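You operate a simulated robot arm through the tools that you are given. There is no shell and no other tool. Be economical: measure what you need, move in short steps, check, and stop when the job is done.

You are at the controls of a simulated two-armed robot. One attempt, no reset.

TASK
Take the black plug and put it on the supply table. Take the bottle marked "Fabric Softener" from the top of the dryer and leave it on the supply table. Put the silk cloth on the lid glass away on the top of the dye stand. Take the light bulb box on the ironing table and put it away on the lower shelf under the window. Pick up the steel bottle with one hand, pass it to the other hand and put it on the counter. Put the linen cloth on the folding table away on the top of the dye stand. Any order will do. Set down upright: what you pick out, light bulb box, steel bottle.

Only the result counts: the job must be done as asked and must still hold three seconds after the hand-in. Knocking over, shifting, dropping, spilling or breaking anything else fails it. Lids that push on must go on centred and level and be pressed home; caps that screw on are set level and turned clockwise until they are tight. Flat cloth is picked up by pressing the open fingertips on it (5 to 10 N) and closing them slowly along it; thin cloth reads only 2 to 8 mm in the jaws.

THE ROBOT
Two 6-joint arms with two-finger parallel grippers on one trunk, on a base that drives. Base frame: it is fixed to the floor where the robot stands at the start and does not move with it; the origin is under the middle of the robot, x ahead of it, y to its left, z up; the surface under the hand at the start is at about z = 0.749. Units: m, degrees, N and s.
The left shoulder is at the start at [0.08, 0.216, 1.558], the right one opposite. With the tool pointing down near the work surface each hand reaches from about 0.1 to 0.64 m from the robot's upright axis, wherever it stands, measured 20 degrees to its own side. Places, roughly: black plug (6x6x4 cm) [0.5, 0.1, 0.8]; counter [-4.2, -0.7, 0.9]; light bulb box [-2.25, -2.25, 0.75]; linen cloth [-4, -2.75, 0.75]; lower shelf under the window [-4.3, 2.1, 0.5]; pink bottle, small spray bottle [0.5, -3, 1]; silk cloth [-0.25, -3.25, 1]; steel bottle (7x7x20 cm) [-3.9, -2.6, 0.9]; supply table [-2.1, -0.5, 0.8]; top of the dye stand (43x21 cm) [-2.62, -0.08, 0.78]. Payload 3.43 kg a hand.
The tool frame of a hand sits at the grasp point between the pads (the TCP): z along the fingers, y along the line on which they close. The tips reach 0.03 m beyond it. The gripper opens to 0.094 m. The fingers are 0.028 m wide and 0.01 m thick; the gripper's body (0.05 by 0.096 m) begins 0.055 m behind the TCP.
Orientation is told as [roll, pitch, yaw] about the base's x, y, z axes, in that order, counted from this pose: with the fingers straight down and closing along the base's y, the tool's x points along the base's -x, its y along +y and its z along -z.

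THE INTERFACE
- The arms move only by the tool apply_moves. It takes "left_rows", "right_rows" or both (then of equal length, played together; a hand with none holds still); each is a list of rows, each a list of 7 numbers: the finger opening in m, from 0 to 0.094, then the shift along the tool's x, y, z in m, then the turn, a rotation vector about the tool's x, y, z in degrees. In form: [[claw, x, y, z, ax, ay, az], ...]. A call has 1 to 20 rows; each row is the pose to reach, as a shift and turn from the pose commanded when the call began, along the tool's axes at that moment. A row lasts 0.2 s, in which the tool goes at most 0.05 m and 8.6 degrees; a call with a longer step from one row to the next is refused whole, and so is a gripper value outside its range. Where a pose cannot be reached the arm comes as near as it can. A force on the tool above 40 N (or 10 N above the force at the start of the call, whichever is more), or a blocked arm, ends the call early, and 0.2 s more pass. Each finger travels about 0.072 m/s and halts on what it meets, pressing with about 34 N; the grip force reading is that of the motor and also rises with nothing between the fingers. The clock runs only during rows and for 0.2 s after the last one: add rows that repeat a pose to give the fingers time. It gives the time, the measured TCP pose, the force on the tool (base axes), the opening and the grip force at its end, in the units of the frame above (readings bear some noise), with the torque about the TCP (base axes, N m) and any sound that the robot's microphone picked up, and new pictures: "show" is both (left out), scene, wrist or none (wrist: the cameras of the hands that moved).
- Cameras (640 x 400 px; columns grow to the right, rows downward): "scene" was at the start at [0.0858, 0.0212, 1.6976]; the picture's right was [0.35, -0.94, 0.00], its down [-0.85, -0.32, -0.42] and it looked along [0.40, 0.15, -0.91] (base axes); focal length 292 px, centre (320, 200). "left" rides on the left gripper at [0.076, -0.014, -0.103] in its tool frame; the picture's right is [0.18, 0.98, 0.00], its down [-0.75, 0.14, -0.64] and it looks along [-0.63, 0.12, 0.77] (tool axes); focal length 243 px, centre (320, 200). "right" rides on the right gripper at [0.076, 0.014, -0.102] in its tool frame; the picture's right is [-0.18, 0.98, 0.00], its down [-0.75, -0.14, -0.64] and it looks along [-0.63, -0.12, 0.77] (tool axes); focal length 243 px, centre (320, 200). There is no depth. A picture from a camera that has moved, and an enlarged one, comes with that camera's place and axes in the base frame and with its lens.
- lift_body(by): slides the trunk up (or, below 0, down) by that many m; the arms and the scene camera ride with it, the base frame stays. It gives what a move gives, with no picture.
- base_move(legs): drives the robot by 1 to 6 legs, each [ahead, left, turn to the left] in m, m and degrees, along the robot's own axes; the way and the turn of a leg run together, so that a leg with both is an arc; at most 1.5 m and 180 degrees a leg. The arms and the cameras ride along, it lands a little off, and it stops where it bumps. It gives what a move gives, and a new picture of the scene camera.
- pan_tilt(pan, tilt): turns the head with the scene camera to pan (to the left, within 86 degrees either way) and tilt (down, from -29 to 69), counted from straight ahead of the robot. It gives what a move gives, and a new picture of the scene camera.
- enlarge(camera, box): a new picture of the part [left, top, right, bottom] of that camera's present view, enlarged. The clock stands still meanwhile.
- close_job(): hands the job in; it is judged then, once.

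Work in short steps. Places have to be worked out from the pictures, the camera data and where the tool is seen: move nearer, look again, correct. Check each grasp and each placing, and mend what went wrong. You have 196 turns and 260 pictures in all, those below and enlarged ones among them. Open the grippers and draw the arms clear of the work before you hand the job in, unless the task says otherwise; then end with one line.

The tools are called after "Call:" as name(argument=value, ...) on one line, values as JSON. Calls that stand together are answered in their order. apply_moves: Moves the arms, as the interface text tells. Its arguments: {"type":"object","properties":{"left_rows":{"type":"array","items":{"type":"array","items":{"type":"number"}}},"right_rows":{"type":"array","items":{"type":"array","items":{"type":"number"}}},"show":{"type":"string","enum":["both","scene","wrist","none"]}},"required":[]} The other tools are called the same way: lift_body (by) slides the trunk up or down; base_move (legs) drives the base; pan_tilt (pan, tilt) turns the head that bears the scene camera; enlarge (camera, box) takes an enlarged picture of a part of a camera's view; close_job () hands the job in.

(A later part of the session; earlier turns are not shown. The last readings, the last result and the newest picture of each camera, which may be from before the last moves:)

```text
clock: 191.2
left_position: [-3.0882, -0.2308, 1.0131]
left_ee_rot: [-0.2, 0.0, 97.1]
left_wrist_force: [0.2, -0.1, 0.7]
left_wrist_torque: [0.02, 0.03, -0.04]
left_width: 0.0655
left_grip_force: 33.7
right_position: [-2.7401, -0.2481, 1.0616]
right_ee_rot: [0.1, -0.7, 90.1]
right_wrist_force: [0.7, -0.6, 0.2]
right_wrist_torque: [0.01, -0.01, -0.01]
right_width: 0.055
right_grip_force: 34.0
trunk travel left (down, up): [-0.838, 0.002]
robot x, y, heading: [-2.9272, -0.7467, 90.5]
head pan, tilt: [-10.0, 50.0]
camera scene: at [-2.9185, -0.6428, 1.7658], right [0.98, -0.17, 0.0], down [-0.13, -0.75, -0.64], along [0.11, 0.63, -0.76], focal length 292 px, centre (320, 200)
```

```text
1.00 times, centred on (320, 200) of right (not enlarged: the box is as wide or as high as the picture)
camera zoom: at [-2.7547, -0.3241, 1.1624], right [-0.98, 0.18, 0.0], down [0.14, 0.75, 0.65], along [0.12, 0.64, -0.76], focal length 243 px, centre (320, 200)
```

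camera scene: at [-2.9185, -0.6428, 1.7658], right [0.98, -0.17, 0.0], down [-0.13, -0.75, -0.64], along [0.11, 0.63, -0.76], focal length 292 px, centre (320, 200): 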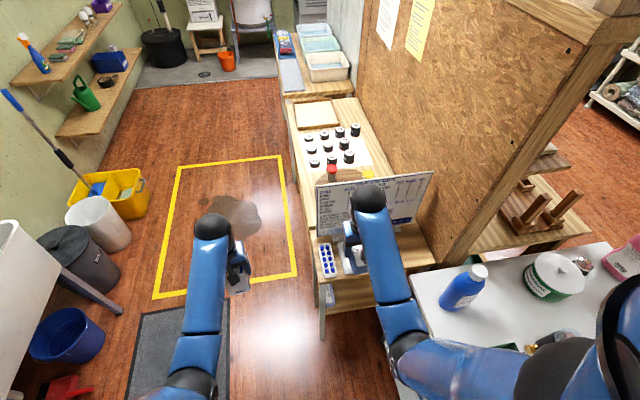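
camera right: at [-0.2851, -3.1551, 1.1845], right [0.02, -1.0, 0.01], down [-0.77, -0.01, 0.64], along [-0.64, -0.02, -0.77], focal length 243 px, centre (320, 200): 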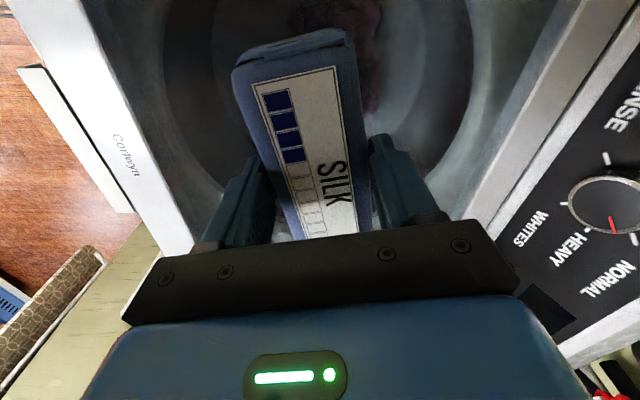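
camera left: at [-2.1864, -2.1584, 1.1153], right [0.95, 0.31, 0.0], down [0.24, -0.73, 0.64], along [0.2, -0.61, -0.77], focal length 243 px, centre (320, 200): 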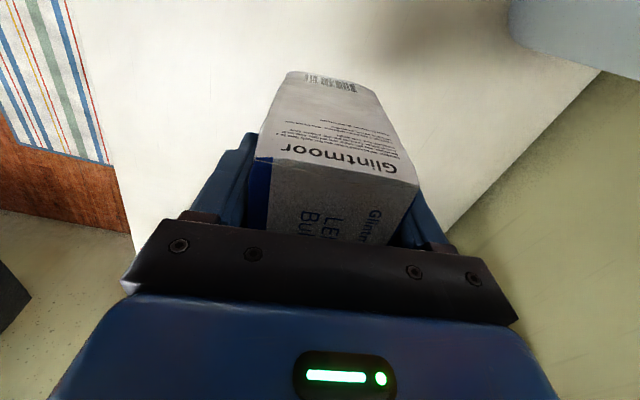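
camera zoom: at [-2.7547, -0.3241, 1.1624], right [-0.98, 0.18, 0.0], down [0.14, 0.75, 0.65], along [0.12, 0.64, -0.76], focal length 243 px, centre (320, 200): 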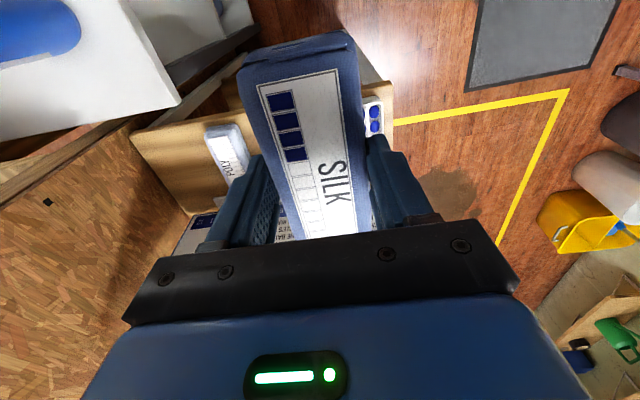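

The stand spans about x -2.835…-2.405, y -0.185…0.025. I'll try the gap between the two packs at x≈-2.65, so I move above its front and look.

Call:
apply_moves(right_rows=[[0.02, 0, -0.045, 0, 0, 0, 0], [0.02, 0, -0.09, 0, 0, 0, 0], [0.02, -0.04, -0.092, 0.0, 0, 0, 0], [0.02, -0.05, -0.092, 0.03, 0, 0, 0], [0.02, -0.05, -0.092, 0.06, 0, 0, 0], [0.02, -0.05, -0.092, 0.06, 0, 0, 0]])

```text
clock: 192.6
left_position: [-3.0896, -0.2301, 1.0113]
left_ee_rot: [-0.3, 0.1, 97.1]
left_wrist_force: [0.7, 0.3, -0.2]
left_wrist_torque: [0.01, 0.01, 0.0]
left_width: 0.0653
left_grip_force: 34.2
right_position: [-2.6498, -0.1954, 1.001]
right_ee_rot: [0.0, -0.5, 90.0]
right_wrist_force: [-0.6, 0.2, -0.4]
right_wrist_torque: [0.0, 0.0, -0.01]
right_width: 0.0548
right_grip_force: 34.0
trunk travel left (down, up): [-0.838, 0.002]
robot x, y, heading: [-2.9299, -0.7482, 90.2]
head pan, tilt: [-10.0, 50.0]
camera scene: at [-2.918, -0.6405, 1.7656], right [0.98, -0.17, 0.0], down [-0.13, -0.75, -0.64], along [0.11, 0.63, -0.77], focal length 292 px, centre (320, 200)
camera right: at [-2.6637, -0.2715, 1.101], right [-0.98, 0.18, 0.0], down [0.14, 0.75, 0.65], along [0.12, 0.64, -0.76], focal length 243 px, centre (320, 200)
```

scene: 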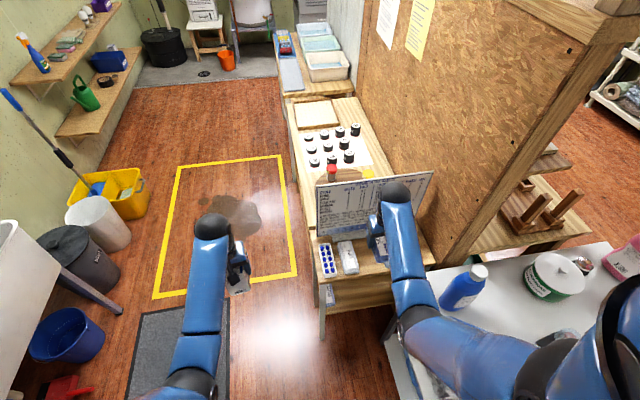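
right: 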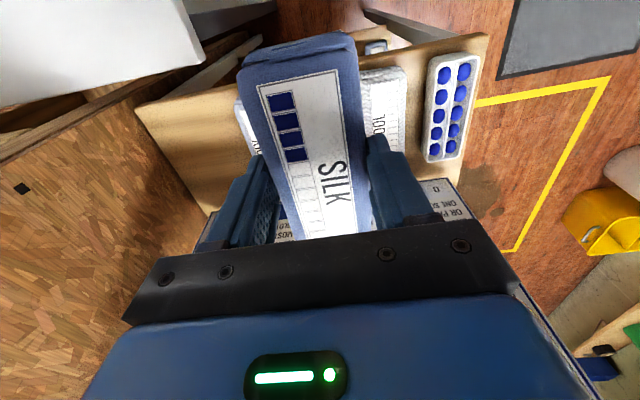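

The gap between the packs (POLY and another) is too narrow, so I'll use the free right part at x≈-2.485. First I draw the hand in and right; then the base can come closer.

Call:
apply_moves(right_rows=[[0.02, 0.04, -0.0, -0.01, 0, 0, 0], [0.02, 0.08, -0.02, -0.02, 0, 0, 0], [0.02, 0.12, -0.05, -0.02, 0, 0, 0], [0.02, 0.155, -0.08, -0.02, 0, 0, 0], [0.02, 0.155, -0.08, -0.02, 0, 0, 0]], show="scene")

```text
clock: 193.8
left_position: [-3.0898, -0.2298, 1.0109]
left_ee_rot: [-0.2, 0.2, 97.2]
left_wrist_force: [0.2, 0.1, -0.6]
left_wrist_torque: [0.02, -0.02, 0.01]
left_width: 0.0657
left_grip_force: 34.1
right_position: [-2.5684, -0.35, 1.0197]
right_ee_rot: [0.1, -0.5, 90.0]
right_wrist_force: [0.2, 0.3, -1.2]
right_wrist_torque: [-0.01, 0.0, 0.0]
right_width: 0.055
right_grip_force: 34.5
trunk travel left (down, up): [-0.838, 0.002]
robot x, y, heading: [-2.9308, -0.7432, 90.1]
head pan, tilt: [-10.0, 50.0]
camera scene: at [-2.9186, -0.64, 1.7656], right [0.98, -0.17, 0.0], down [-0.13, -0.75, -0.64], along [0.11, 0.63, -0.77], focal length 292 px, centre (320, 200)
```

scene: 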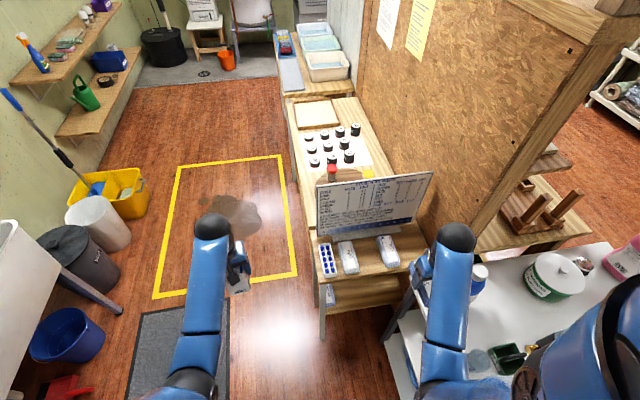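

I move the base forward only 0.12 m to stay clear of the partition's post.

Call:
base_move(legs=[[0.125, 0, 0]])

Call:
apply_moves(right_rows=[[0.02, -0.04, 0, 0, 0, 0, 0], [0.02, -0.06, -0.03, 0.01, 0, 0, 0], [0.02, -0.08, -0.06, 0.03, 0, 0, 0], [0.02, -0.09, -0.07, 0.06, 0, 0, 0], [0.02, -0.09, -0.07, 0.06, 0, 0, 0]])

```text
clock: 195.1
left_position: [-3.0881, -0.1099, 1.0129]
left_ee_rot: [-0.3, -0.1, 96.8]
left_wrist_force: [0.8, -0.5, -0.7]
left_wrist_torque: [0.04, 0.02, 0.01]
left_width: 0.0655
left_grip_force: 34.2
right_position: [-2.5666, -0.2325, 1.0204]
right_ee_rot: [0.0, -0.8, 89.7]
right_wrist_force: [-0.4, -0.7, -0.5]
right_wrist_torque: [0.02, 0.04, -0.04]
right_width: 0.0549
right_grip_force: 34.6
trunk travel left (down, up): [-0.838, 0.002]
robot x, y, heading: [-2.9305, -0.6194, 89.7]
head pan, tilt: [-10.0, 50.0]
camera scene: at [-2.918, -0.5241, 1.7662], right [0.98, -0.18, 0.0], down [-0.13, -0.75, -0.65], along [0.11, 0.64, -0.76], focal length 292 px, centre (320, 200)
```

scene: 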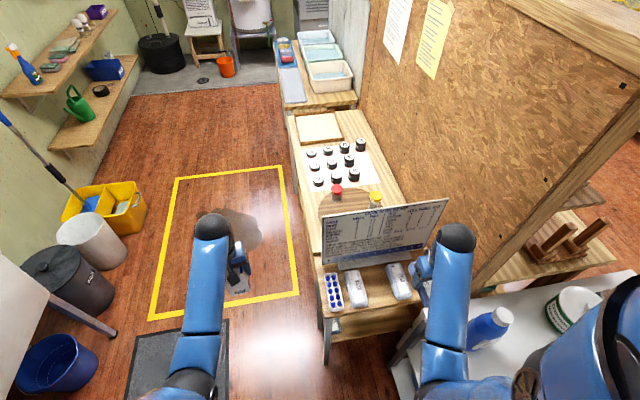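

```text
clock: 196.3
left_position: [-3.0886, -0.106, 1.011]
left_ee_rot: [-0.3, 0.2, 96.8]
left_wrist_force: [-0.6, -0.1, -0.1]
left_wrist_torque: [0.01, 0.04, 0.01]
left_width: 0.0657
left_grip_force: 33.6
right_position: [-2.4994, -0.14, 0.9587]
right_ee_rot: [0.0, -0.7, 89.7]
right_wrist_force: [0.0, 0.3, -1.0]
right_wrist_torque: [-0.02, -0.03, 0.0]
right_width: 0.0547
right_grip_force: 34.1
trunk travel left (down, up): [-0.838, 0.002]
robot x, y, heading: [-2.9294, -0.6233, 90.0]
head pan, tilt: [-10.0, 50.0]
camera scene: at [-2.9185, -0.517, 1.7656], right [0.98, -0.18, 0.0], down [-0.13, -0.75, -0.64], along [0.11, 0.63, -0.77], focal length 292 px, centre (320, 200)
camera right: at [-2.5135, -0.2165, 1.059], right [-0.98, 0.19, 0.0], down [0.15, 0.75, 0.65], along [0.12, 0.64, -0.76], focal length 243 px, centre (320, 200)
```

scene: 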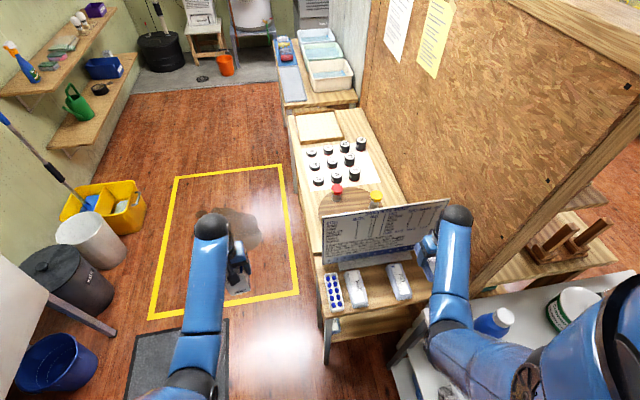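
right: 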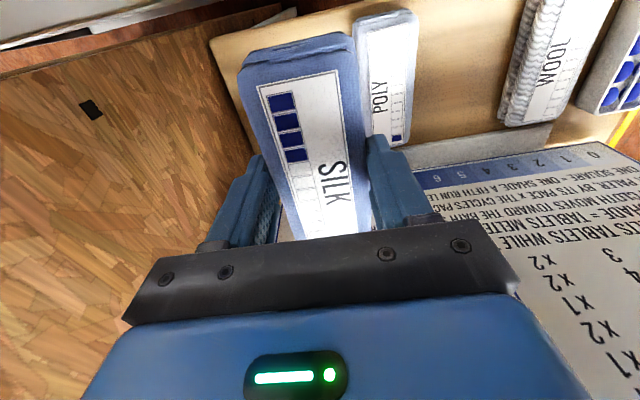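

Clear view now: POLY's near edge is at x≈-2.54 and the stand's right edge at -2.405. I move to x=-2.48, y=-0.12 and lower to just above the surface.

Call:
apply_moves(right_rows=[[0.02, -0.01, -0.019, 0, 0, 0, 0], [0.02, -0.02, -0.019, 0.03, 0, 0, 0], [0.02, -0.02, -0.019, 0.07, 0, 0, 0], [0.02, -0.02, -0.019, 0.11, 0, 0, 0], [0.02, -0.02, -0.019, 0.128, 0, 0, 0], [0.02, -0.02, -0.019, 0.128, 0, 0, 0]], show="wrist")

```text
clock: 197.7
left_position: [-3.089, -0.1062, 1.0107]
left_ee_rot: [-0.2, 0.2, 96.9]
left_wrist_force: [0.2, 0.6, -0.8]
left_wrist_torque: [0.01, -0.02, 0.02]
left_width: 0.0655
left_grip_force: 34.0
right_position: [-2.4781, -0.1168, 0.8325]
right_ee_rot: [0.2, -0.6, 89.8]
right_wrist_force: [-1.3, 0.2, -0.8]
right_wrist_torque: [0.01, -0.03, -0.02]
right_width: 0.0547
right_grip_force: 34.5
trunk travel left (down, up): [-0.838, 0.002]
robot x, y, heading: [-2.9335, -0.6216, 89.9]
head pan, tilt: [-10.0, 50.0]
camera right: at [-2.4924, -0.193, 0.9331], right [-0.98, 0.19, 0.0], down [0.15, 0.75, 0.65], along [0.12, 0.64, -0.76], focal length 243 px, centre (320, 200)
```

right: 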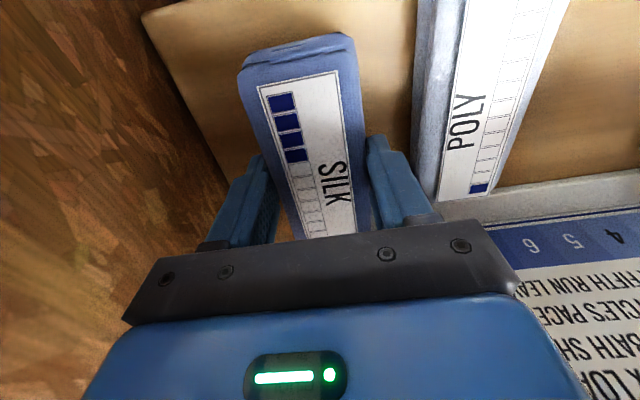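

All clear. I lower the last 2 cm in small steps.

Call:
apply_moves(right_rows=[[0.02, 0, 0, 0.006, 0, 0, 0], [0.02, 0, 0, 0.012, 0, 0, 0], [0.02, 0, 0, 0.016, 0, 0, 0], [0.02, 0, 0, 0.019, 0, 0, 0], [0.02, 0, 0, 0.022, 0, 0, 0]], show="none")

```text
clock: 198.9
left_position: [-3.0887, -0.1063, 1.0122]
left_ee_rot: [-0.3, 0.0, 96.9]
left_wrist_force: [0.3, 0.5, -1.0]
left_wrist_torque: [0.02, 0.01, 0.0]
left_width: 0.0654
left_grip_force: 33.7
right_position: [-2.4777, -0.1177, 0.8196]
right_ee_rot: [-0.1, -0.9, 89.8]
right_wrist_force: [8.1, 7.6, 21.4]
right_wrist_torque: [1.09, -0.22, -0.29]
right_width: 0.055
right_grip_force: 33.3
right hand out of reach, approached as far as the arm can: row 4, 5
trunk travel left (down, up): [-0.838, 0.002]
robot x, y, heading: [-2.9327, -0.6196, 89.6]
head pan, tilt: [-10.0, 50.0]
```

Contact at z 0.82. I open moderately and lift away.

Call:
apply_moves(right_rows=[[0.055, 0, 0, -0.001, 0, 0, 0], [0.065, 0, 0, -0.001, 0, 0, 0], [0.074, 0, 0, -0.001, 0, 0, 0], [0.074, 0, 0, -0.001, 0, 0, 0], [0.074, 0, 0, -0.02, 0, 0, 0], [0.074, 0, 0, -0.06, 0, 0, 0], [0.074, 0, 0, -0.1, 0, 0, 0], [0.074, 0.03, 0.0, -0.13, 0, 0, 0], [0.074, 0.07, 0.01, -0.15, 0, 0, 0], [0.074, 0.11, 0.03, -0.17, 0, 0, 0]])

```text
clock: 201.1
left_position: [-3.0899, -0.1071, 1.0108]
left_ee_rot: [-0.4, 0.1, 96.9]
left_wrist_force: [0.8, -0.4, -0.4]
left_wrist_torque: [0.01, 0.02, 0.0]
left_width: 0.0655
left_grip_force: 34.0
right_position: [-2.5108, -0.2314, 0.986]
right_ee_rot: [0.1, -0.7, 89.9]
right_wrist_force: [0.1, 0.3, 0.1]
right_wrist_torque: [-0.01, -0.03, -0.02]
right_width: 0.0737
right_grip_force: 0.0
trunk travel left (down, up): [-0.838, 0.002]
robot x, y, heading: [-2.9286, -0.6253, 89.6]
head pan, tilt: [-10.0, 50.0]
camera scene: at [-2.9199, -0.5187, 1.7657], right [0.98, -0.18, 0.0], down [-0.13, -0.75, -0.64], along [0.11, 0.63, -0.77], focal length 292 px, centre (320, 200)
camera right: at [-2.5264, -0.3076, 1.0862], right [-0.98, 0.19, 0.0], down [0.14, 0.75, 0.65], along [0.12, 0.64, -0.76], focal length 243 px, centre (320, 200)
```

scene: 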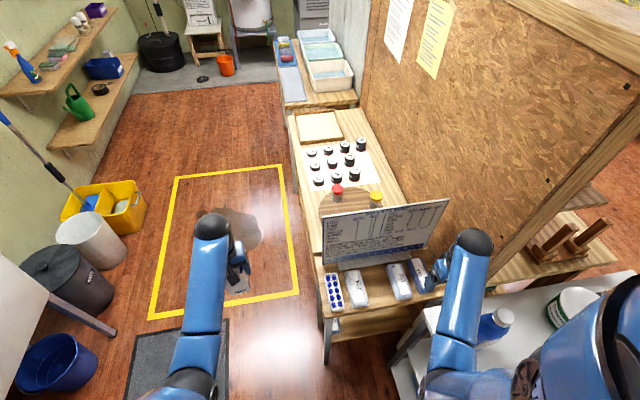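
right: 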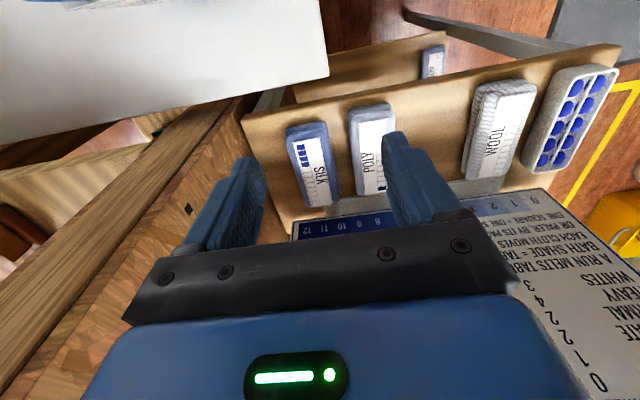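

The silk lies neatly on the stand. Next the bulb box: I tuck the right hand in and drive round to the shelves under the window.

Call:
apply_moves(right_rows=[[0.074, 0, 0.045, 0, 0, 0, 0], [0.074, 0, 0.09, 0, 0, 0, 0], [0.074, 0, 0.135, 0, 0, 0, 0], [0.074, 0, 0.18, 0, 0, 0, 0], [0.074, 0, 0.21, 0, 0, 0, 0]], show="none")

Call:
base_move(legs=[[0.12, 0.2, 0], [0.3, 0.2, 0], [1.4, 0, 0], [0.7, 0, 0]])

Call:
pan_tilt(pan=75, tilt=40)

```text
clock: 202.3
left_position: [-3.0884, -0.1069, 1.01]
left_ee_rot: [-0.2, 0.1, 96.9]
left_wrist_force: [-0.2, -0.1, -0.7]
left_wrist_torque: [0.04, 0.0, 0.0]
left_width: 0.0654
left_grip_force: 34.0
right_position: [-2.721, -0.2308, 0.9857]
right_ee_rot: [0.0, -0.6, 89.8]
right_wrist_force: [0.1, 0.0, -0.3]
right_wrist_torque: [-0.02, 0.03, 0.02]
right_width: 0.0744
right_grip_force: 0.1
trunk travel left (down, up): [-0.838, 0.002]
robot x, y, heading: [-2.9316, -0.6213, 89.8]
head pan, tilt: [-10.0, 50.0]
```

```text
clock: 215.9
left_position: [-3.4738, 2.402, 1.0109]
left_ee_rot: [-0.2, 0.0, 96.1]
left_wrist_force: [0.3, 0.6, -0.5]
left_wrist_torque: [0.0, -0.01, 0.02]
left_width: 0.0656
left_grip_force: 33.3
right_position: [-3.1062, 2.2717, 0.9857]
right_ee_rot: [0.1, -0.6, 89.1]
right_wrist_force: [0.2, -0.6, -0.5]
right_wrist_torque: [0.04, 0.0, -0.03]
right_width: 0.074
right_grip_force: 0.0
trunk travel left (down, up): [-0.838, 0.002]
robot x, y, heading: [-3.3277, 1.8844, 89.0]
head pan, tilt: [-10.0, 50.0]
camera scene: at [-3.3086, 1.9882, 1.7657], right [0.98, -0.19, 0.0], down [-0.14, -0.75, -0.64], along [0.12, 0.63, -0.77], focal length 292 px, centre (320, 200)
```

scene: 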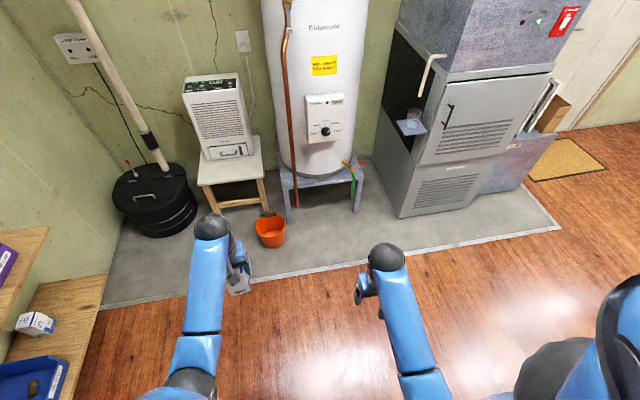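

```text
clock: 217.5
left_position: [-3.4727, 2.4032, 1.0109]
left_ee_rot: [-0.2, 0.1, 96.2]
left_wrist_force: [-0.2, 0.1, -0.1]
left_wrist_torque: [0.01, 0.03, 0.02]
left_width: 0.0656
left_grip_force: 34.1
right_position: [-3.1061, 2.2721, 0.9848]
right_ee_rot: [0.1, -0.5, 89.1]
right_wrist_force: [-0.3, -0.8, 0.4]
right_wrist_torque: [0.01, 0.0, 0.0]
right_width: 0.074
right_grip_force: 0.1
trunk travel left (down, up): [-0.838, 0.002]
robot x, y, heading: [-3.3229, 1.8797, 89.0]
head pan, tilt: [75.0, 40.0]
camera scene: at [-3.4049, 1.9385, 1.7797], right [0.27, 0.96, 0.0], down [0.62, -0.18, -0.77], along [-0.74, 0.21, -0.64], focal length 292 px, centre (320, 200)
```

scene: 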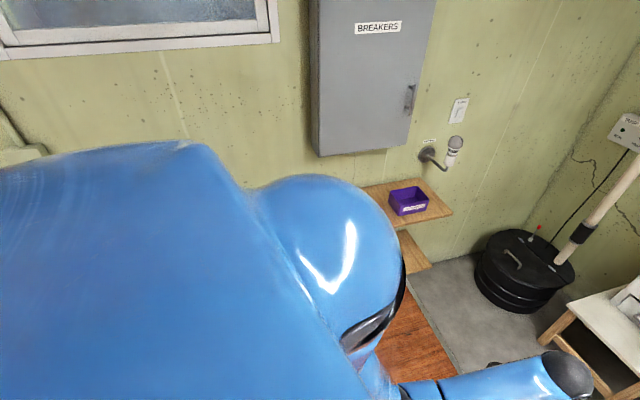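

The window shelves are on the west wall to my left. I turn to face them.

Call:
base_move(legs=[[0, 0, 91]])

Call:
pan_tilt(pan=0, tilt=40)

```text
clock: 221.7
left_position: [-3.8434, 1.7429, 1.0104]
left_ee_rot: [-0.2, 0.0, -174.8]
left_wrist_force: [0.3, 0.7, -0.8]
left_wrist_torque: [0.01, -0.01, 0.03]
left_width: 0.0654
left_grip_force: 34.0
right_position: [-3.7072, 2.1083, 0.9853]
right_ee_rot: [0.1, -0.6, 178.1]
right_wrist_force: [0.3, -0.2, 1.0]
right_wrist_torque: [0.0, 0.04, 0.02]
right_width: 0.0741
right_grip_force: 0.0
trunk travel left (down, up): [-0.838, 0.002]
robot x, y, heading: [-3.322, 1.8824, 178.4]
head pan, tilt: [75.0, 40.0]
camera scene: at [-3.3785, 1.8046, 1.7797], right [-0.96, 0.29, 0.0], down [0.19, 0.61, -0.77], along [-0.22, -0.73, -0.64], focal length 292 px, centre (320, 200)
```

scene: 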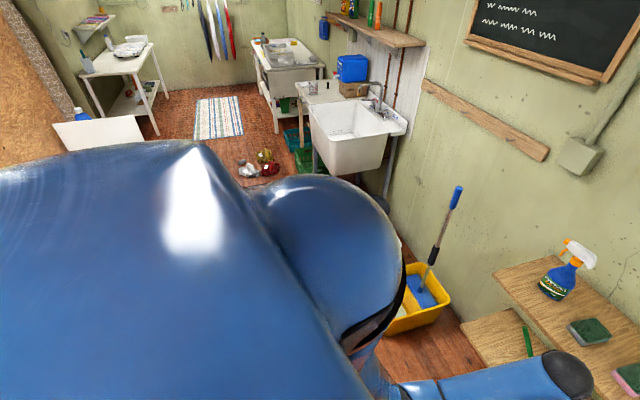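

```text
clock: 223.2
left_position: [-3.8436, 1.7422, 1.0104]
left_ee_rot: [-0.2, 0.1, -174.8]
left_wrist_force: [0.1, 0.0, -0.3]
left_wrist_torque: [0.0, -0.02, 0.02]
left_width: 0.0653
left_grip_force: 33.8
right_position: [-3.7072, 2.1075, 0.9847]
right_ee_rot: [0.0, -0.6, 178.1]
right_wrist_force: [-0.6, -0.7, 0.8]
right_wrist_torque: [0.0, -0.02, 0.01]
right_width: 0.0742
right_grip_force: 0.0
trunk travel left (down, up): [-0.838, 0.002]
robot x, y, heading: [-3.3229, 1.8868, 178.1]
head pan, tilt: [0.0, 40.0]
camera scene: at [-3.4389, 1.8882, 1.7797], right [0.03, 1.0, 0.0], down [0.64, -0.02, -0.77], along [-0.77, 0.02, -0.64], focal length 292 px, centre (320, 200)
```

scene: 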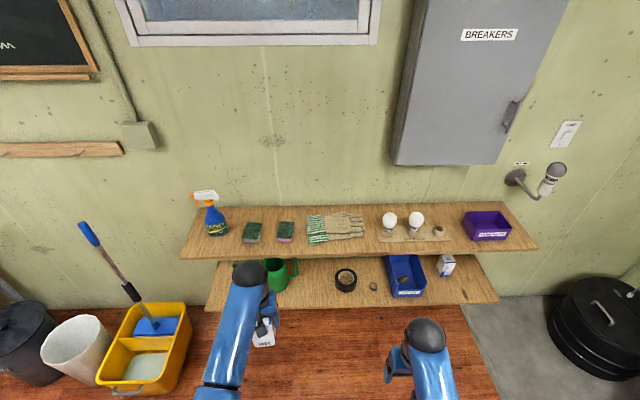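

The upper shelf overhangs most of the lower one, so the box must go in from the front. I'll pass it to the right hand held nearly horizontally: left squares up at the middle while right tilts to about 25° below horizontal.

Call:
apply_moves(left_rows=[[0.05, 0, -0.02, 0, 0, 0, 1], [0.05, 0, -0.04, 0, 0, 0, 2], [0.05, 0, -0.06, 0, 0, 0, 3], [0.05, 0, -0.08, 0, 0, 0, 4], [0.05, 0, -0.1, 0, 0, 0, 5.2], [0.05, 0, -0.1, 0, 0, 0, 5.2], [0.05, 0, -0.1, 0, 0, 0, 5.2], [0.05, 0, -0.1, 0, 0, 0, 5.2], [0.05, 0, -0.1, 0, 0, 0, 5.2]], right_rows=[[0.09, 0, 0, 0, 0, -8, 0], [0.094, 0, 0, 0, 0, -16, 0], [0.094, 0, 0, 0, 0, -24, 0], [0.094, 0, 0, 0, 0, -32, 0], [0.094, 0, 0, 0, 0, -40, 0], [0.094, 0, 0, 0, 0, -48, 0], [0.094, 0, 0, 0, 0, -56, 0], [0.094, 0, 0, 0, 0, -64, 0], [0.094, 0, 0, 0, 0, -64.5, 0]])

```text
clock: 225.2
left_position: [-3.8514, 1.8402, 1.012]
left_ee_rot: [-0.2, 0.1, -180.0]
left_wrist_force: [-0.6, 0.3, 0.1]
left_wrist_torque: [-0.02, 0.01, 0.0]
left_width: 0.0655
left_grip_force: 34.2
right_position: [-3.7083, 2.1074, 0.9855]
right_ee_rot: [0.3, -65.1, 177.8]
right_wrist_force: [0.0, -0.6, -0.4]
right_wrist_torque: [-0.02, 0.0, 0.0]
right_width: 0.0941
right_grip_force: 0.1
trunk travel left (down, up): [-0.838, 0.002]
robot x, y, heading: [-3.3258, 1.8851, 178.2]
head pan, tilt: [0.0, 40.0]
camera scene: at [-3.4388, 1.8885, 1.7797], right [0.03, 1.0, 0.0], down [0.64, -0.02, -0.77], along [-0.77, 0.02, -0.64], focal length 292 px, centre (320, 200)
camera right: at [-3.583, 2.0897, 0.9579], right [-0.11, -0.98, 0.17], down [0.27, 0.13, 0.95], along [-0.96, 0.15, 0.25], focal length 243 px, centre (320, 200)
camera left: at [-3.7746, 1.8561, 1.1156], right [0.18, -0.98, 0.0], down [-0.75, -0.14, 0.64], along [-0.63, -0.12, -0.77], focal length 243 px, centre (320, 200)
```

scene: 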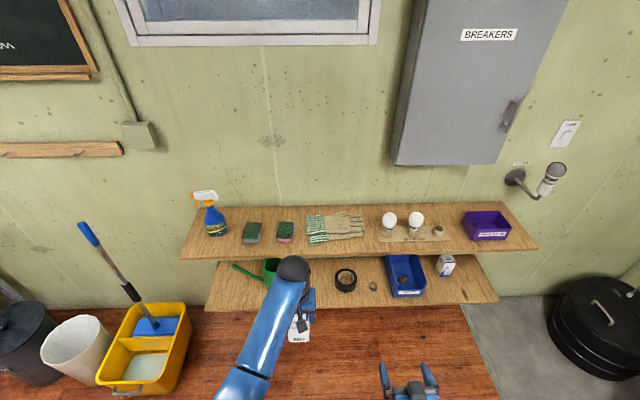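
right: 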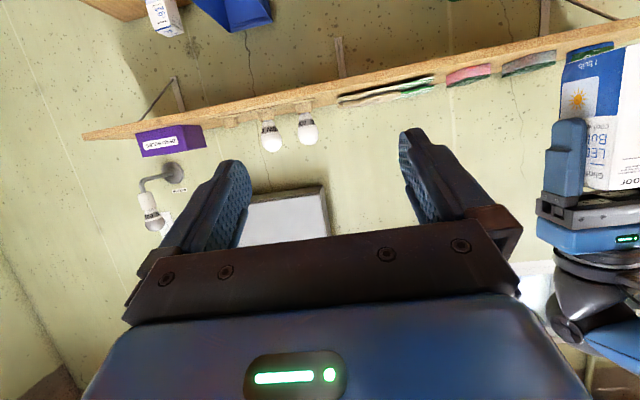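
left: 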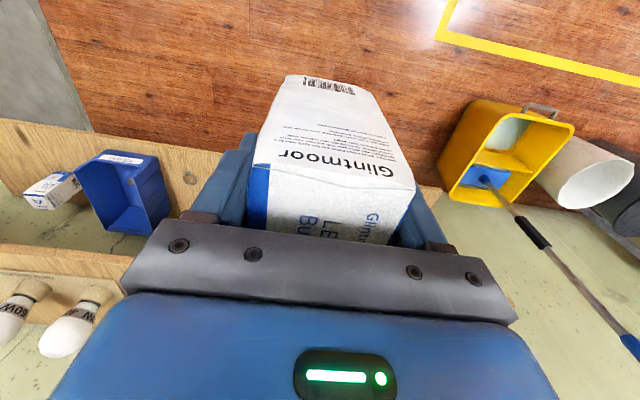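

The box bottom is at about z 0.925 and the left fingertips at 0.982, leaving room below for the right fingers. I bring the right hand in behind the box.

Call:
apply_moves(right_rows=[[0.094, 0.02, 0.03, -0.01, -0.5, 0, -0.2], [0.094, 0.035, 0.075, -0.0195, -1, 0, -0.5], [0.094, 0.048, 0.12, -0.0195, -2, 0, -0.93], [0.094, 0.048, 0.165, -0.0195, -2, 0, -0.93], [0.094, 0.048, 0.21, -0.0195, -2, 0, -0.93], [0.094, 0.048, 0.25, -0.0195, -2, 0, -0.93], [0.094, 0.048, 0.267, -0.0195, -2, 0, -0.93], [0.094, 0.048, 0.267, -0.0195, -2, 0, -0.93]])

```text
clock: 226.9
left_position: [-3.8519, 1.8411, 1.0093]
left_ee_rot: [-0.3, 0.0, -180.0]
left_wrist_force: [-0.3, 0.5, -1.1]
left_wrist_torque: [0.0, -0.01, -0.01]
left_width: 0.0656
left_grip_force: 33.7
right_position: [-3.6715, 1.9318, 0.9148]
right_ee_rot: [-10.4, -61.8, -176.9]
right_wrist_force: [0.1, 0.1, -0.1]
right_wrist_torque: [0.02, 0.03, -0.02]
right_width: 0.0939
right_grip_force: 0.0
trunk travel left (down, up): [-0.838, 0.002]
robot x, y, heading: [-3.3236, 1.8864, 178.3]
head pan, tilt: [0.0, 40.0]
stopped in row 8 (right hand): the arm was blocked; the commanded pose is now the measured one
camera scene: at [-3.439, 1.8873, 1.7772], right [0.03, 1.0, 0.0], down [0.64, -0.02, -0.77], along [-0.77, 0.03, -0.64], focal length 292 px, centre (320, 200)
camera right: at [-3.5479, 1.9073, 0.893], right [-0.19, -0.98, 0.08], down [0.22, 0.04, 0.97], along [-0.96, 0.2, 0.21], focal length 243 px, centre (320, 200)
```

scene: 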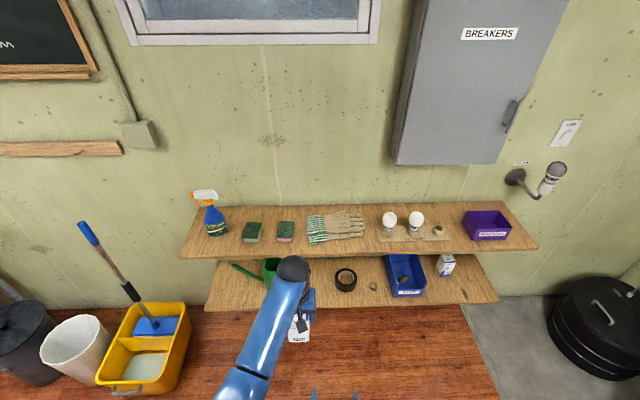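
right: 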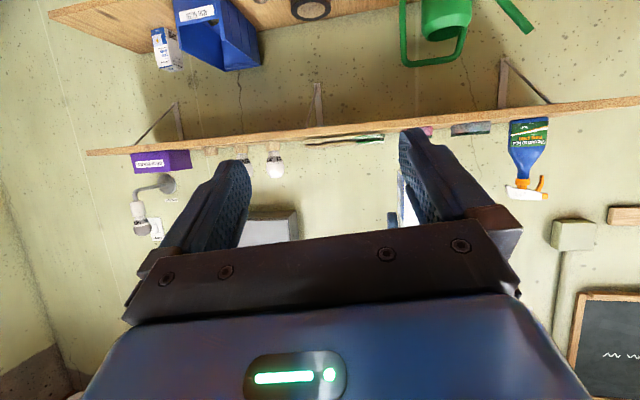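

The right elbow met the trunk; the hand-over must happen farther out. I move the right hand out and straighten it, and send the left hand forward and toward the centre.

Call:
apply_moves(left_rows=[[0.05, -0.03, 0, 0, 0, 0, 0], [0.05, -0.06, -0.02, 0, 0, 0, 0], [0.05, -0.09, -0.04, 0, 0, 0, 0], [0.05, -0.12, -0.06, 0, 0, 0, 0], [0.05, -0.12, -0.06, 0, 0, 0, 0]], right_rows=[[0.094, -0.02, -0.04, 0.015, -2, 0, 0.4], [0.094, -0.04, -0.08, 0.03, -4, 0, 0.8], [0.094, -0.06, -0.1, 0.05, -6, 0, 1.2], [0.094, -0.073, -0.1, 0.063, -7.7, 0, 1.45], [0.094, -0.073, -0.1, 0.063, -7.7, 0, 1.45]])

```text
clock: 228.2
left_position: [-3.9726, 1.9029, 1.0124]
left_ee_rot: [-0.2, 0.0, 180.0]
left_wrist_force: [0.5, 0.0, -0.7]
left_wrist_torque: [0.01, 0.03, 0.01]
left_width: 0.0654
left_grip_force: 33.7
right_position: [-3.7526, 2.0328, 0.961]
right_ee_rot: [-1.1, -62.0, -177.8]
right_wrist_force: [-1.1, -0.5, -0.8]
right_wrist_torque: [-0.03, 0.0, -0.02]
right_width: 0.0941
right_grip_force: 0.1
trunk travel left (down, up): [-0.838, 0.002]
robot x, y, heading: [-3.3207, 1.8852, 177.8]
head pan, tilt: [0.0, 40.0]
camera scene: at [-3.4389, 1.8894, 1.7797], right [0.03, 1.0, 0.0], down [0.64, -0.02, -0.77], along [-0.77, 0.02, -0.64], focal length 292 px, centre (320, 200)
camera right: at [-3.6259, 2.0227, 0.9402], right [-0.06, -0.99, 0.15], down [0.21, 0.14, 0.97], along [-0.98, 0.1, 0.2], focal length 243 px, centre (320, 200)
camera left: at [-3.8943, 1.9169, 1.1164], right [0.18, -0.98, 0.0], down [-0.75, -0.14, 0.64], along [-0.63, -0.12, -0.77], focal length 243 px, centre (320, 200)
```

scene: 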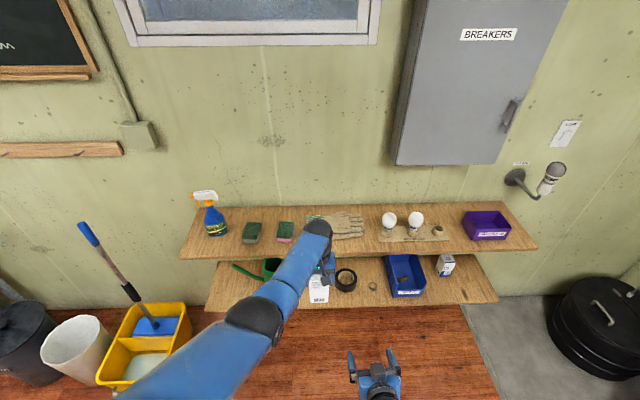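
right: 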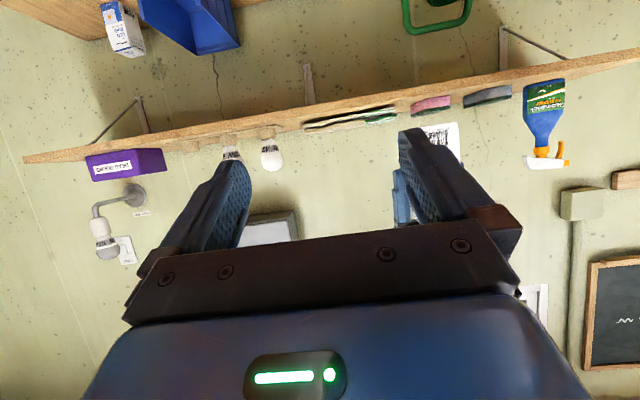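
left: 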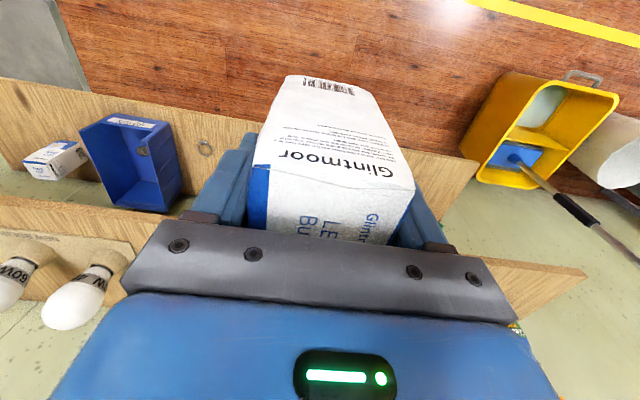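

Now I slide the right hand left into line behind the box (y≈1.90).

Call:
apply_moves(right_rows=[[0.094, 0, 0.04, 0.01, 0.3, 0, 0.3], [0.094, -0.001, 0.08, 0.02, 0.8, 0, 0.6], [0.094, -0.003, 0.12, 0.027, 0.8, 0, 1], [0.094, -0.003, 0.13, 0.027, 0.8, 0, 1], [0.094, -0.003, 0.13, 0.027, 0.8, 0, 1]])

```text
clock: 229.3
left_position: [-3.9713, 1.9021, 1.0128]
left_ee_rot: [-0.2, 0.0, 180.1]
left_wrist_force: [-0.1, 0.2, -0.3]
left_wrist_torque: [0.0, 0.01, 0.01]
left_width: 0.0655
left_grip_force: 33.6
right_position: [-3.7733, 1.9029, 0.9483]
right_ee_rot: [0.0, -62.0, -180.0]
right_wrist_force: [1.1, -0.5, 0.1]
right_wrist_torque: [0.02, 0.02, 0.01]
right_width: 0.0943
right_grip_force: 0.0
trunk travel left (down, up): [-0.838, 0.002]
robot x, y, heading: [-3.3257, 1.8861, 178.2]
head pan, tilt: [0.0, 40.0]
camera scene: at [-3.4392, 1.8892, 1.7797], right [0.03, 1.0, 0.0], down [0.64, -0.02, -0.77], along [-0.77, 0.02, -0.64], focal length 292 px, centre (320, 200)
camera right: at [-3.6477, 1.8893, 0.928], right [-0.09, -0.98, 0.16], down [0.21, 0.14, 0.97], along [-0.97, 0.12, 0.2], focal length 243 px, centre (320, 200)
```

scene: 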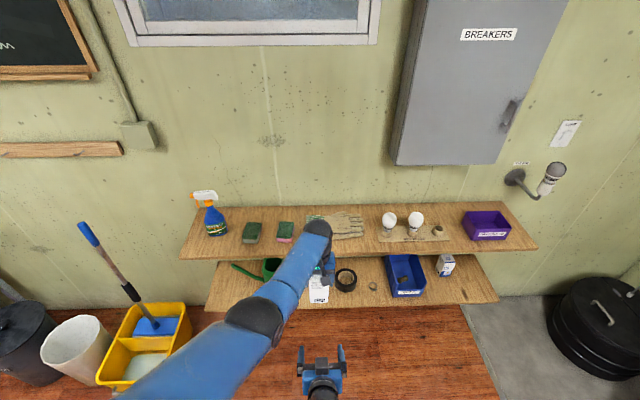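
right: 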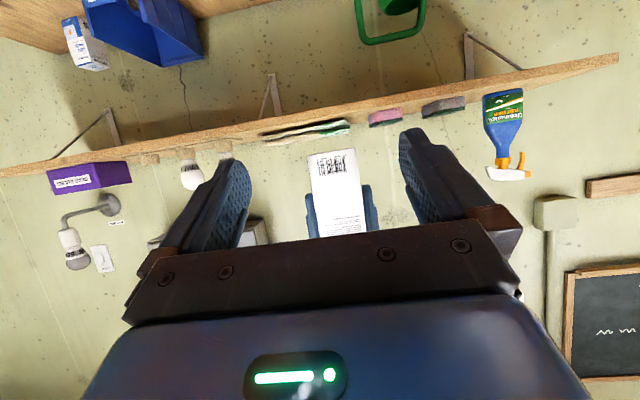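

The box's bottom shows at z≈0.931 with the left fingertips at about 0.98. I flatten the right hand to about -72° and advance around the lower part of the box.

Call:
apply_moves(right_rows=[[0.094, -0.005, 0, -0.003, 0, -5, 0], [0.094, -0.02, 0, 0.02, 0, -10, 0], [0.094, -0.04, 0, 0.06, 0, -10, 0], [0.094, -0.06, 0, 0.1, 0, -10, 0], [0.094, -0.08, 0, 0.138, 0, -10, 0], [0.094, -0.0946, 0, 0.165, 0, -10, 0], [0.094, -0.0946, 0, 0.165, 0, -10, 0]])

```text
clock: 230.9
left_position: [-3.9704, 1.9009, 1.0139]
left_ee_rot: [-0.3, 0.0, -180.0]
left_wrist_force: [0.3, 0.6, -0.7]
left_wrist_torque: [0.01, 0.01, 0.0]
left_width: 0.0656
left_grip_force: 34.3
right_position: [-3.9632, 1.9003, 0.9525]
right_ee_rot: [-0.1, -72.0, -180.0]
right_wrist_force: [-0.4, 0.2, 0.1]
right_wrist_torque: [0.02, -0.01, -0.01]
right_width: 0.0942
right_grip_force: 0.0
trunk travel left (down, up): [-0.838, 0.002]
robot x, y, heading: [-3.3223, 1.8831, 178.2]
head pan, tilt: [0.0, 40.0]
camera scene: at [-3.4387, 1.8885, 1.7797], right [0.03, 1.0, 0.0], down [0.64, -0.02, -0.77], along [-0.77, 0.02, -0.64], focal length 292 px, centre (320, 200)
camera right: at [-3.8422, 1.887, 0.9107], right [-0.06, -0.98, 0.18], down [0.38, 0.14, 0.92], along [-0.92, 0.12, 0.36], focal length 243 px, centre (320, 200)
```

scene: 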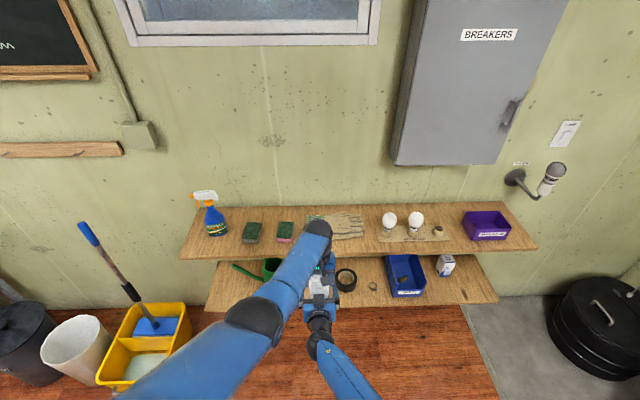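
right: 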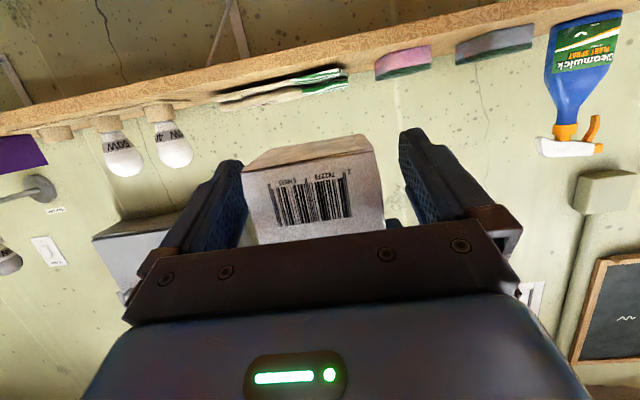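

The box is between the right fingers without contact. I close the right gripper.

Call:
apply_moves(right_rows=[[0.085, 0, 0, 0, 0, 0, 0], [0.075, 0, 0, 0, 0, 0, 0], [0.068, 0, 0, 0, 0, 0, 0], [0.06, 0, 0, 0, 0, 0, 0], [0.05, 0, 0, 0, 0, 0, 0], [0.05, 0, 0, 0, 0, 0, 0]], show="none")

```text
clock: 232.3
left_position: [-3.9706, 1.9007, 1.013]
left_ee_rot: [-0.1, 0.2, -180.0]
left_wrist_force: [1.6, -8.8, 0.4]
left_wrist_torque: [-0.36, -0.05, -0.16]
left_width: 0.0656
left_grip_force: 33.9
right_position: [-3.963, 1.9013, 0.9518]
right_ee_rot: [-0.1, -71.9, -180.1]
right_wrist_force: [-2.4, 8.4, -1.0]
right_wrist_torque: [-0.21, -0.02, 0.08]
right_width: 0.0653
right_grip_force: 33.6
trunk travel left (down, up): [-0.838, 0.002]
robot x, y, heading: [-3.3227, 1.8838, 178.5]
head pan, tilt: [0.0, 40.0]
```

Right grips at 65 mm. I open the left hand and raise it clear.

Call:
apply_moves(left_rows=[[0.07, 0, 0, 0, 0, 0, 0], [0.08, 0, 0, 0, 0, 0, 0], [0.09, 0, 0, 0, 0, 0, 0], [0.094, 0, 0, 0, 0, 0, 0], [0.094, 0, 0, -0.03, 0, 0, 0], [0.094, 0, 0, -0.065, 0, 0, 0], [0.094, -0.0, 0.03, -0.1, 0, 0, 0], [0.094, 0, 0.07, -0.11, 0, 0, 0], [0.094, 0, 0.11, -0.11, 0, 0, 0], [0.094, 0.03, 0.15, -0.11, 0, 0, 0]])

```text
clock: 234.6
left_position: [-3.9389, 1.7501, 1.122]
left_ee_rot: [-0.4, 0.0, 180.0]
left_wrist_force: [1.1, 0.3, 0.9]
left_wrist_torque: [-0.03, 0.02, 0.04]
left_width: 0.0942
left_grip_force: 0.0
right_position: [-3.9625, 1.8992, 0.9527]
right_ee_rot: [-0.4, -72.0, -179.7]
right_wrist_force: [0.5, 0.5, 0.4]
right_wrist_torque: [-0.02, -0.03, 0.01]
right_width: 0.0655
right_grip_force: 33.8
trunk travel left (down, up): [-0.838, 0.002]
robot x, y, heading: [-3.3271, 1.8841, 177.6]
head pan, tilt: [0.0, 40.0]
camera scene: at [-3.4371, 1.8867, 1.7799], right [0.03, 1.0, 0.0], down [0.64, -0.02, -0.77], along [-0.77, 0.03, -0.64], focal length 292 px, centre (320, 200)
camera left: at [-3.8624, 1.7634, 1.2253], right [0.18, -0.98, 0.0], down [-0.75, -0.14, 0.64], along [-0.63, -0.11, -0.77], focal length 243 px, centre (320, 200)
```

scene: 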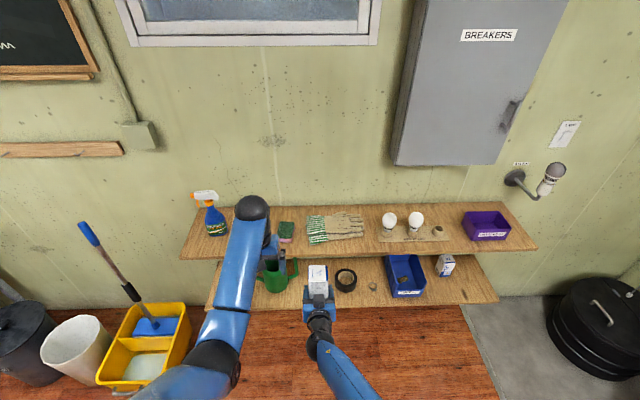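
left: 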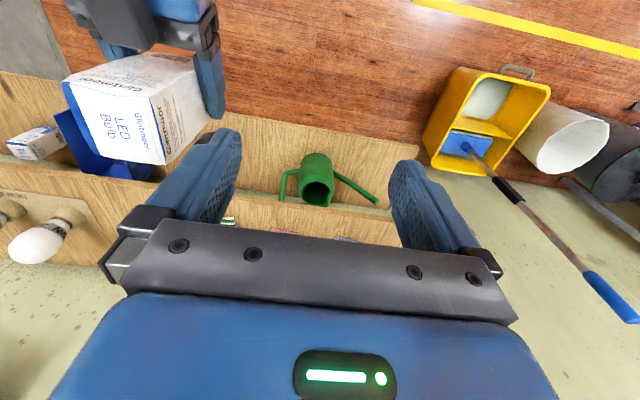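

The hand-over worked. I pull the left hand back, lower the trunk and approach the shelf gap at y≈1.865, between the can and the bowl.

Call:
apply_moves(left_rows=[[0.094, 0.04, 0, 0.02, 0, 0, 0], [0.094, 0.08, 0, 0.04, 0, 0, 0], [0.094, 0.12, 0.0, 0.07, 0, 0, 0], [0.094, 0.16, 0.02, 0.1, 0, 0, 0], [0.094, 0.2, 0.04, 0.12, 0, 0, 0]], show="none")

Call:
lift_body(by=-0.38)

Call:
base_move(legs=[[0.13, 0.035, 0]])

Call:
enlarge(camera="left", box=[0, 0, 640, 400])

```text
refused: row 4 steps farther than a row can; nothing moved
```

```text
clock: 238.2
left_position: [-3.9401, 1.7508, 0.741]
left_ee_rot: [-0.2, 0.1, 180.0]
left_wrist_force: [0.2, 0.6, 0.4]
left_wrist_torque: [0.01, 0.04, 0.04]
left_width: 0.0938
left_grip_force: 0.1
right_position: [-3.9626, 1.9012, 0.5724]
right_ee_rot: [-0.1, -71.9, -179.9]
right_wrist_force: [0.6, 0.1, 0.6]
right_wrist_torque: [0.01, -0.01, 0.0]
right_width: 0.0656
right_grip_force: 34.1
trunk travel left (down, up): [-0.458, 0.382]
robot x, y, heading: [-3.3225, 1.8835, 178.5]
head pan, tilt: [0.0, 40.0]
```

```text
clock: 239.5
left_position: [-4.0744, 1.7197, 0.7418]
left_ee_rot: [-0.1, 0.1, -180.0]
left_wrist_force: [0.9, -0.3, 0.1]
left_wrist_torque: [-0.02, 0.01, -0.02]
left_width: 0.0939
left_grip_force: 0.1
right_position: [-4.0968, 1.8696, 0.5721]
right_ee_rot: [-0.1, -72.0, -179.7]
right_wrist_force: [0.0, 0.2, 0.5]
right_wrist_torque: [0.04, -0.01, -0.03]
right_width: 0.0656
right_grip_force: 34.0
trunk travel left (down, up): [-0.458, 0.382]
robot x, y, heading: [-3.4567, 1.8542, 178.2]
head pan, tilt: [0.0, 40.0]
camera scene: at [-3.5726, 1.8579, 1.3998], right [0.03, 1.0, 0.0], down [0.64, -0.02, -0.77], along [-0.77, 0.02, -0.64], focal length 292 px, centre (320, 200)
```

scene: 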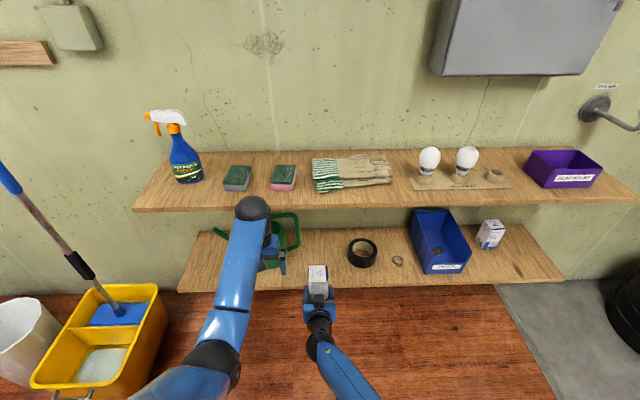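

```text
1.00 times, centred on (320, 200) of left (not enlarged: the box is as wide or as high as the picture)
camera zoom: at [-3.9975, 1.7341, 0.8447], right [0.18, -0.98, 0.0], down [-0.75, -0.14, 0.64], along [-0.63, -0.12, -0.77], focal length 243 px, centre (320, 200)
```

zoom: 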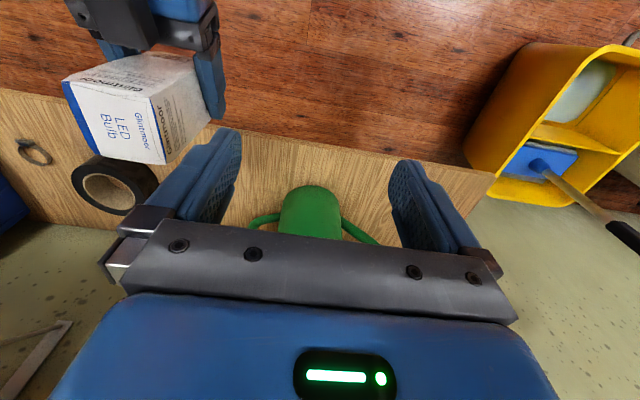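

The left hand's retreat was refused, so I repeat it with smaller steps. The gap between the can (1.80) and the tape roll (1.96) is centred at y≈1.878.

Call:
apply_moves(left_rows=[[0.094, 0.04, 0, 0.01, 0, 0, 0], [0.094, 0.08, 0, 0.02, 0, 0, 0], [0.094, 0.12, 0.0, 0.04, 0, 0, 0], [0.094, 0.155, 0.01, 0.06, 0, 0, 0], [0.094, 0.19, 0.02, 0.08, 0, 0, 0]], show="none")

Call:
base_move(legs=[[0.13, -0.005, 0]])

```text
clock: 240.7
left_position: [-3.8848, 1.7004, 0.6606]
left_ee_rot: [-0.2, 0.2, -180.0]
left_wrist_force: [0.6, -0.5, 0.4]
left_wrist_torque: [0.01, 0.02, -0.02]
left_width: 0.094
left_grip_force: 0.0
left hand out of reach, approached as far as the arm can: row 1, 2, 3, 4
right_position: [-4.0971, 1.8689, 0.5725]
right_ee_rot: [-0.2, -72.0, -179.8]
right_wrist_force: [0.0, -0.2, 0.4]
right_wrist_torque: [-0.04, -0.03, 0.01]
right_width: 0.0657
right_grip_force: 34.5
trunk travel left (down, up): [-0.458, 0.382]
robot x, y, heading: [-3.4627, 1.8584, 178.2]
head pan, tilt: [0.0, 40.0]
```

```text
clock: 242.0
left_position: [-4.0151, 1.7089, 0.6605]
left_ee_rot: [-0.2, 0.1, -180.1]
left_wrist_force: [-0.1, -0.5, -0.2]
left_wrist_torque: [-0.02, 0.0, 0.02]
left_width: 0.0938
left_grip_force: 0.0
right_position: [-4.2262, 1.8777, 0.5719]
right_ee_rot: [-0.1, -71.9, -179.8]
right_wrist_force: [-0.1, -0.1, -0.8]
right_wrist_torque: [-0.03, 0.04, 0.0]
right_width: 0.0654
right_grip_force: 33.7
trunk travel left (down, up): [-0.458, 0.382]
robot x, y, heading: [-3.5859, 1.861, 178.1]
head pan, tilt: [0.0, 40.0]
camera scene: at [-3.7024, 1.867, 1.3998], right [0.03, 1.0, 0.0], down [0.64, -0.02, -0.77], along [-0.77, 0.02, -0.64], focal length 292 px, centre (320, 200)
```

scene: 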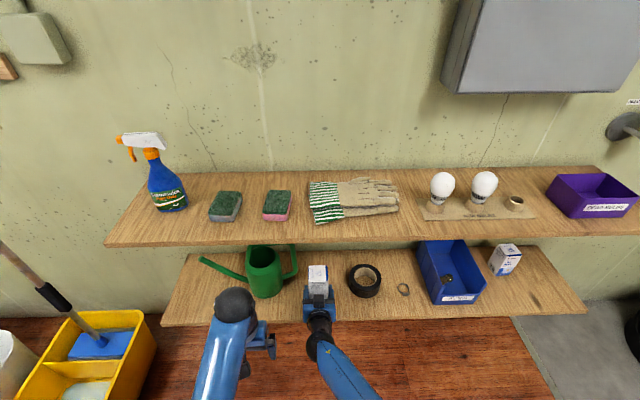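

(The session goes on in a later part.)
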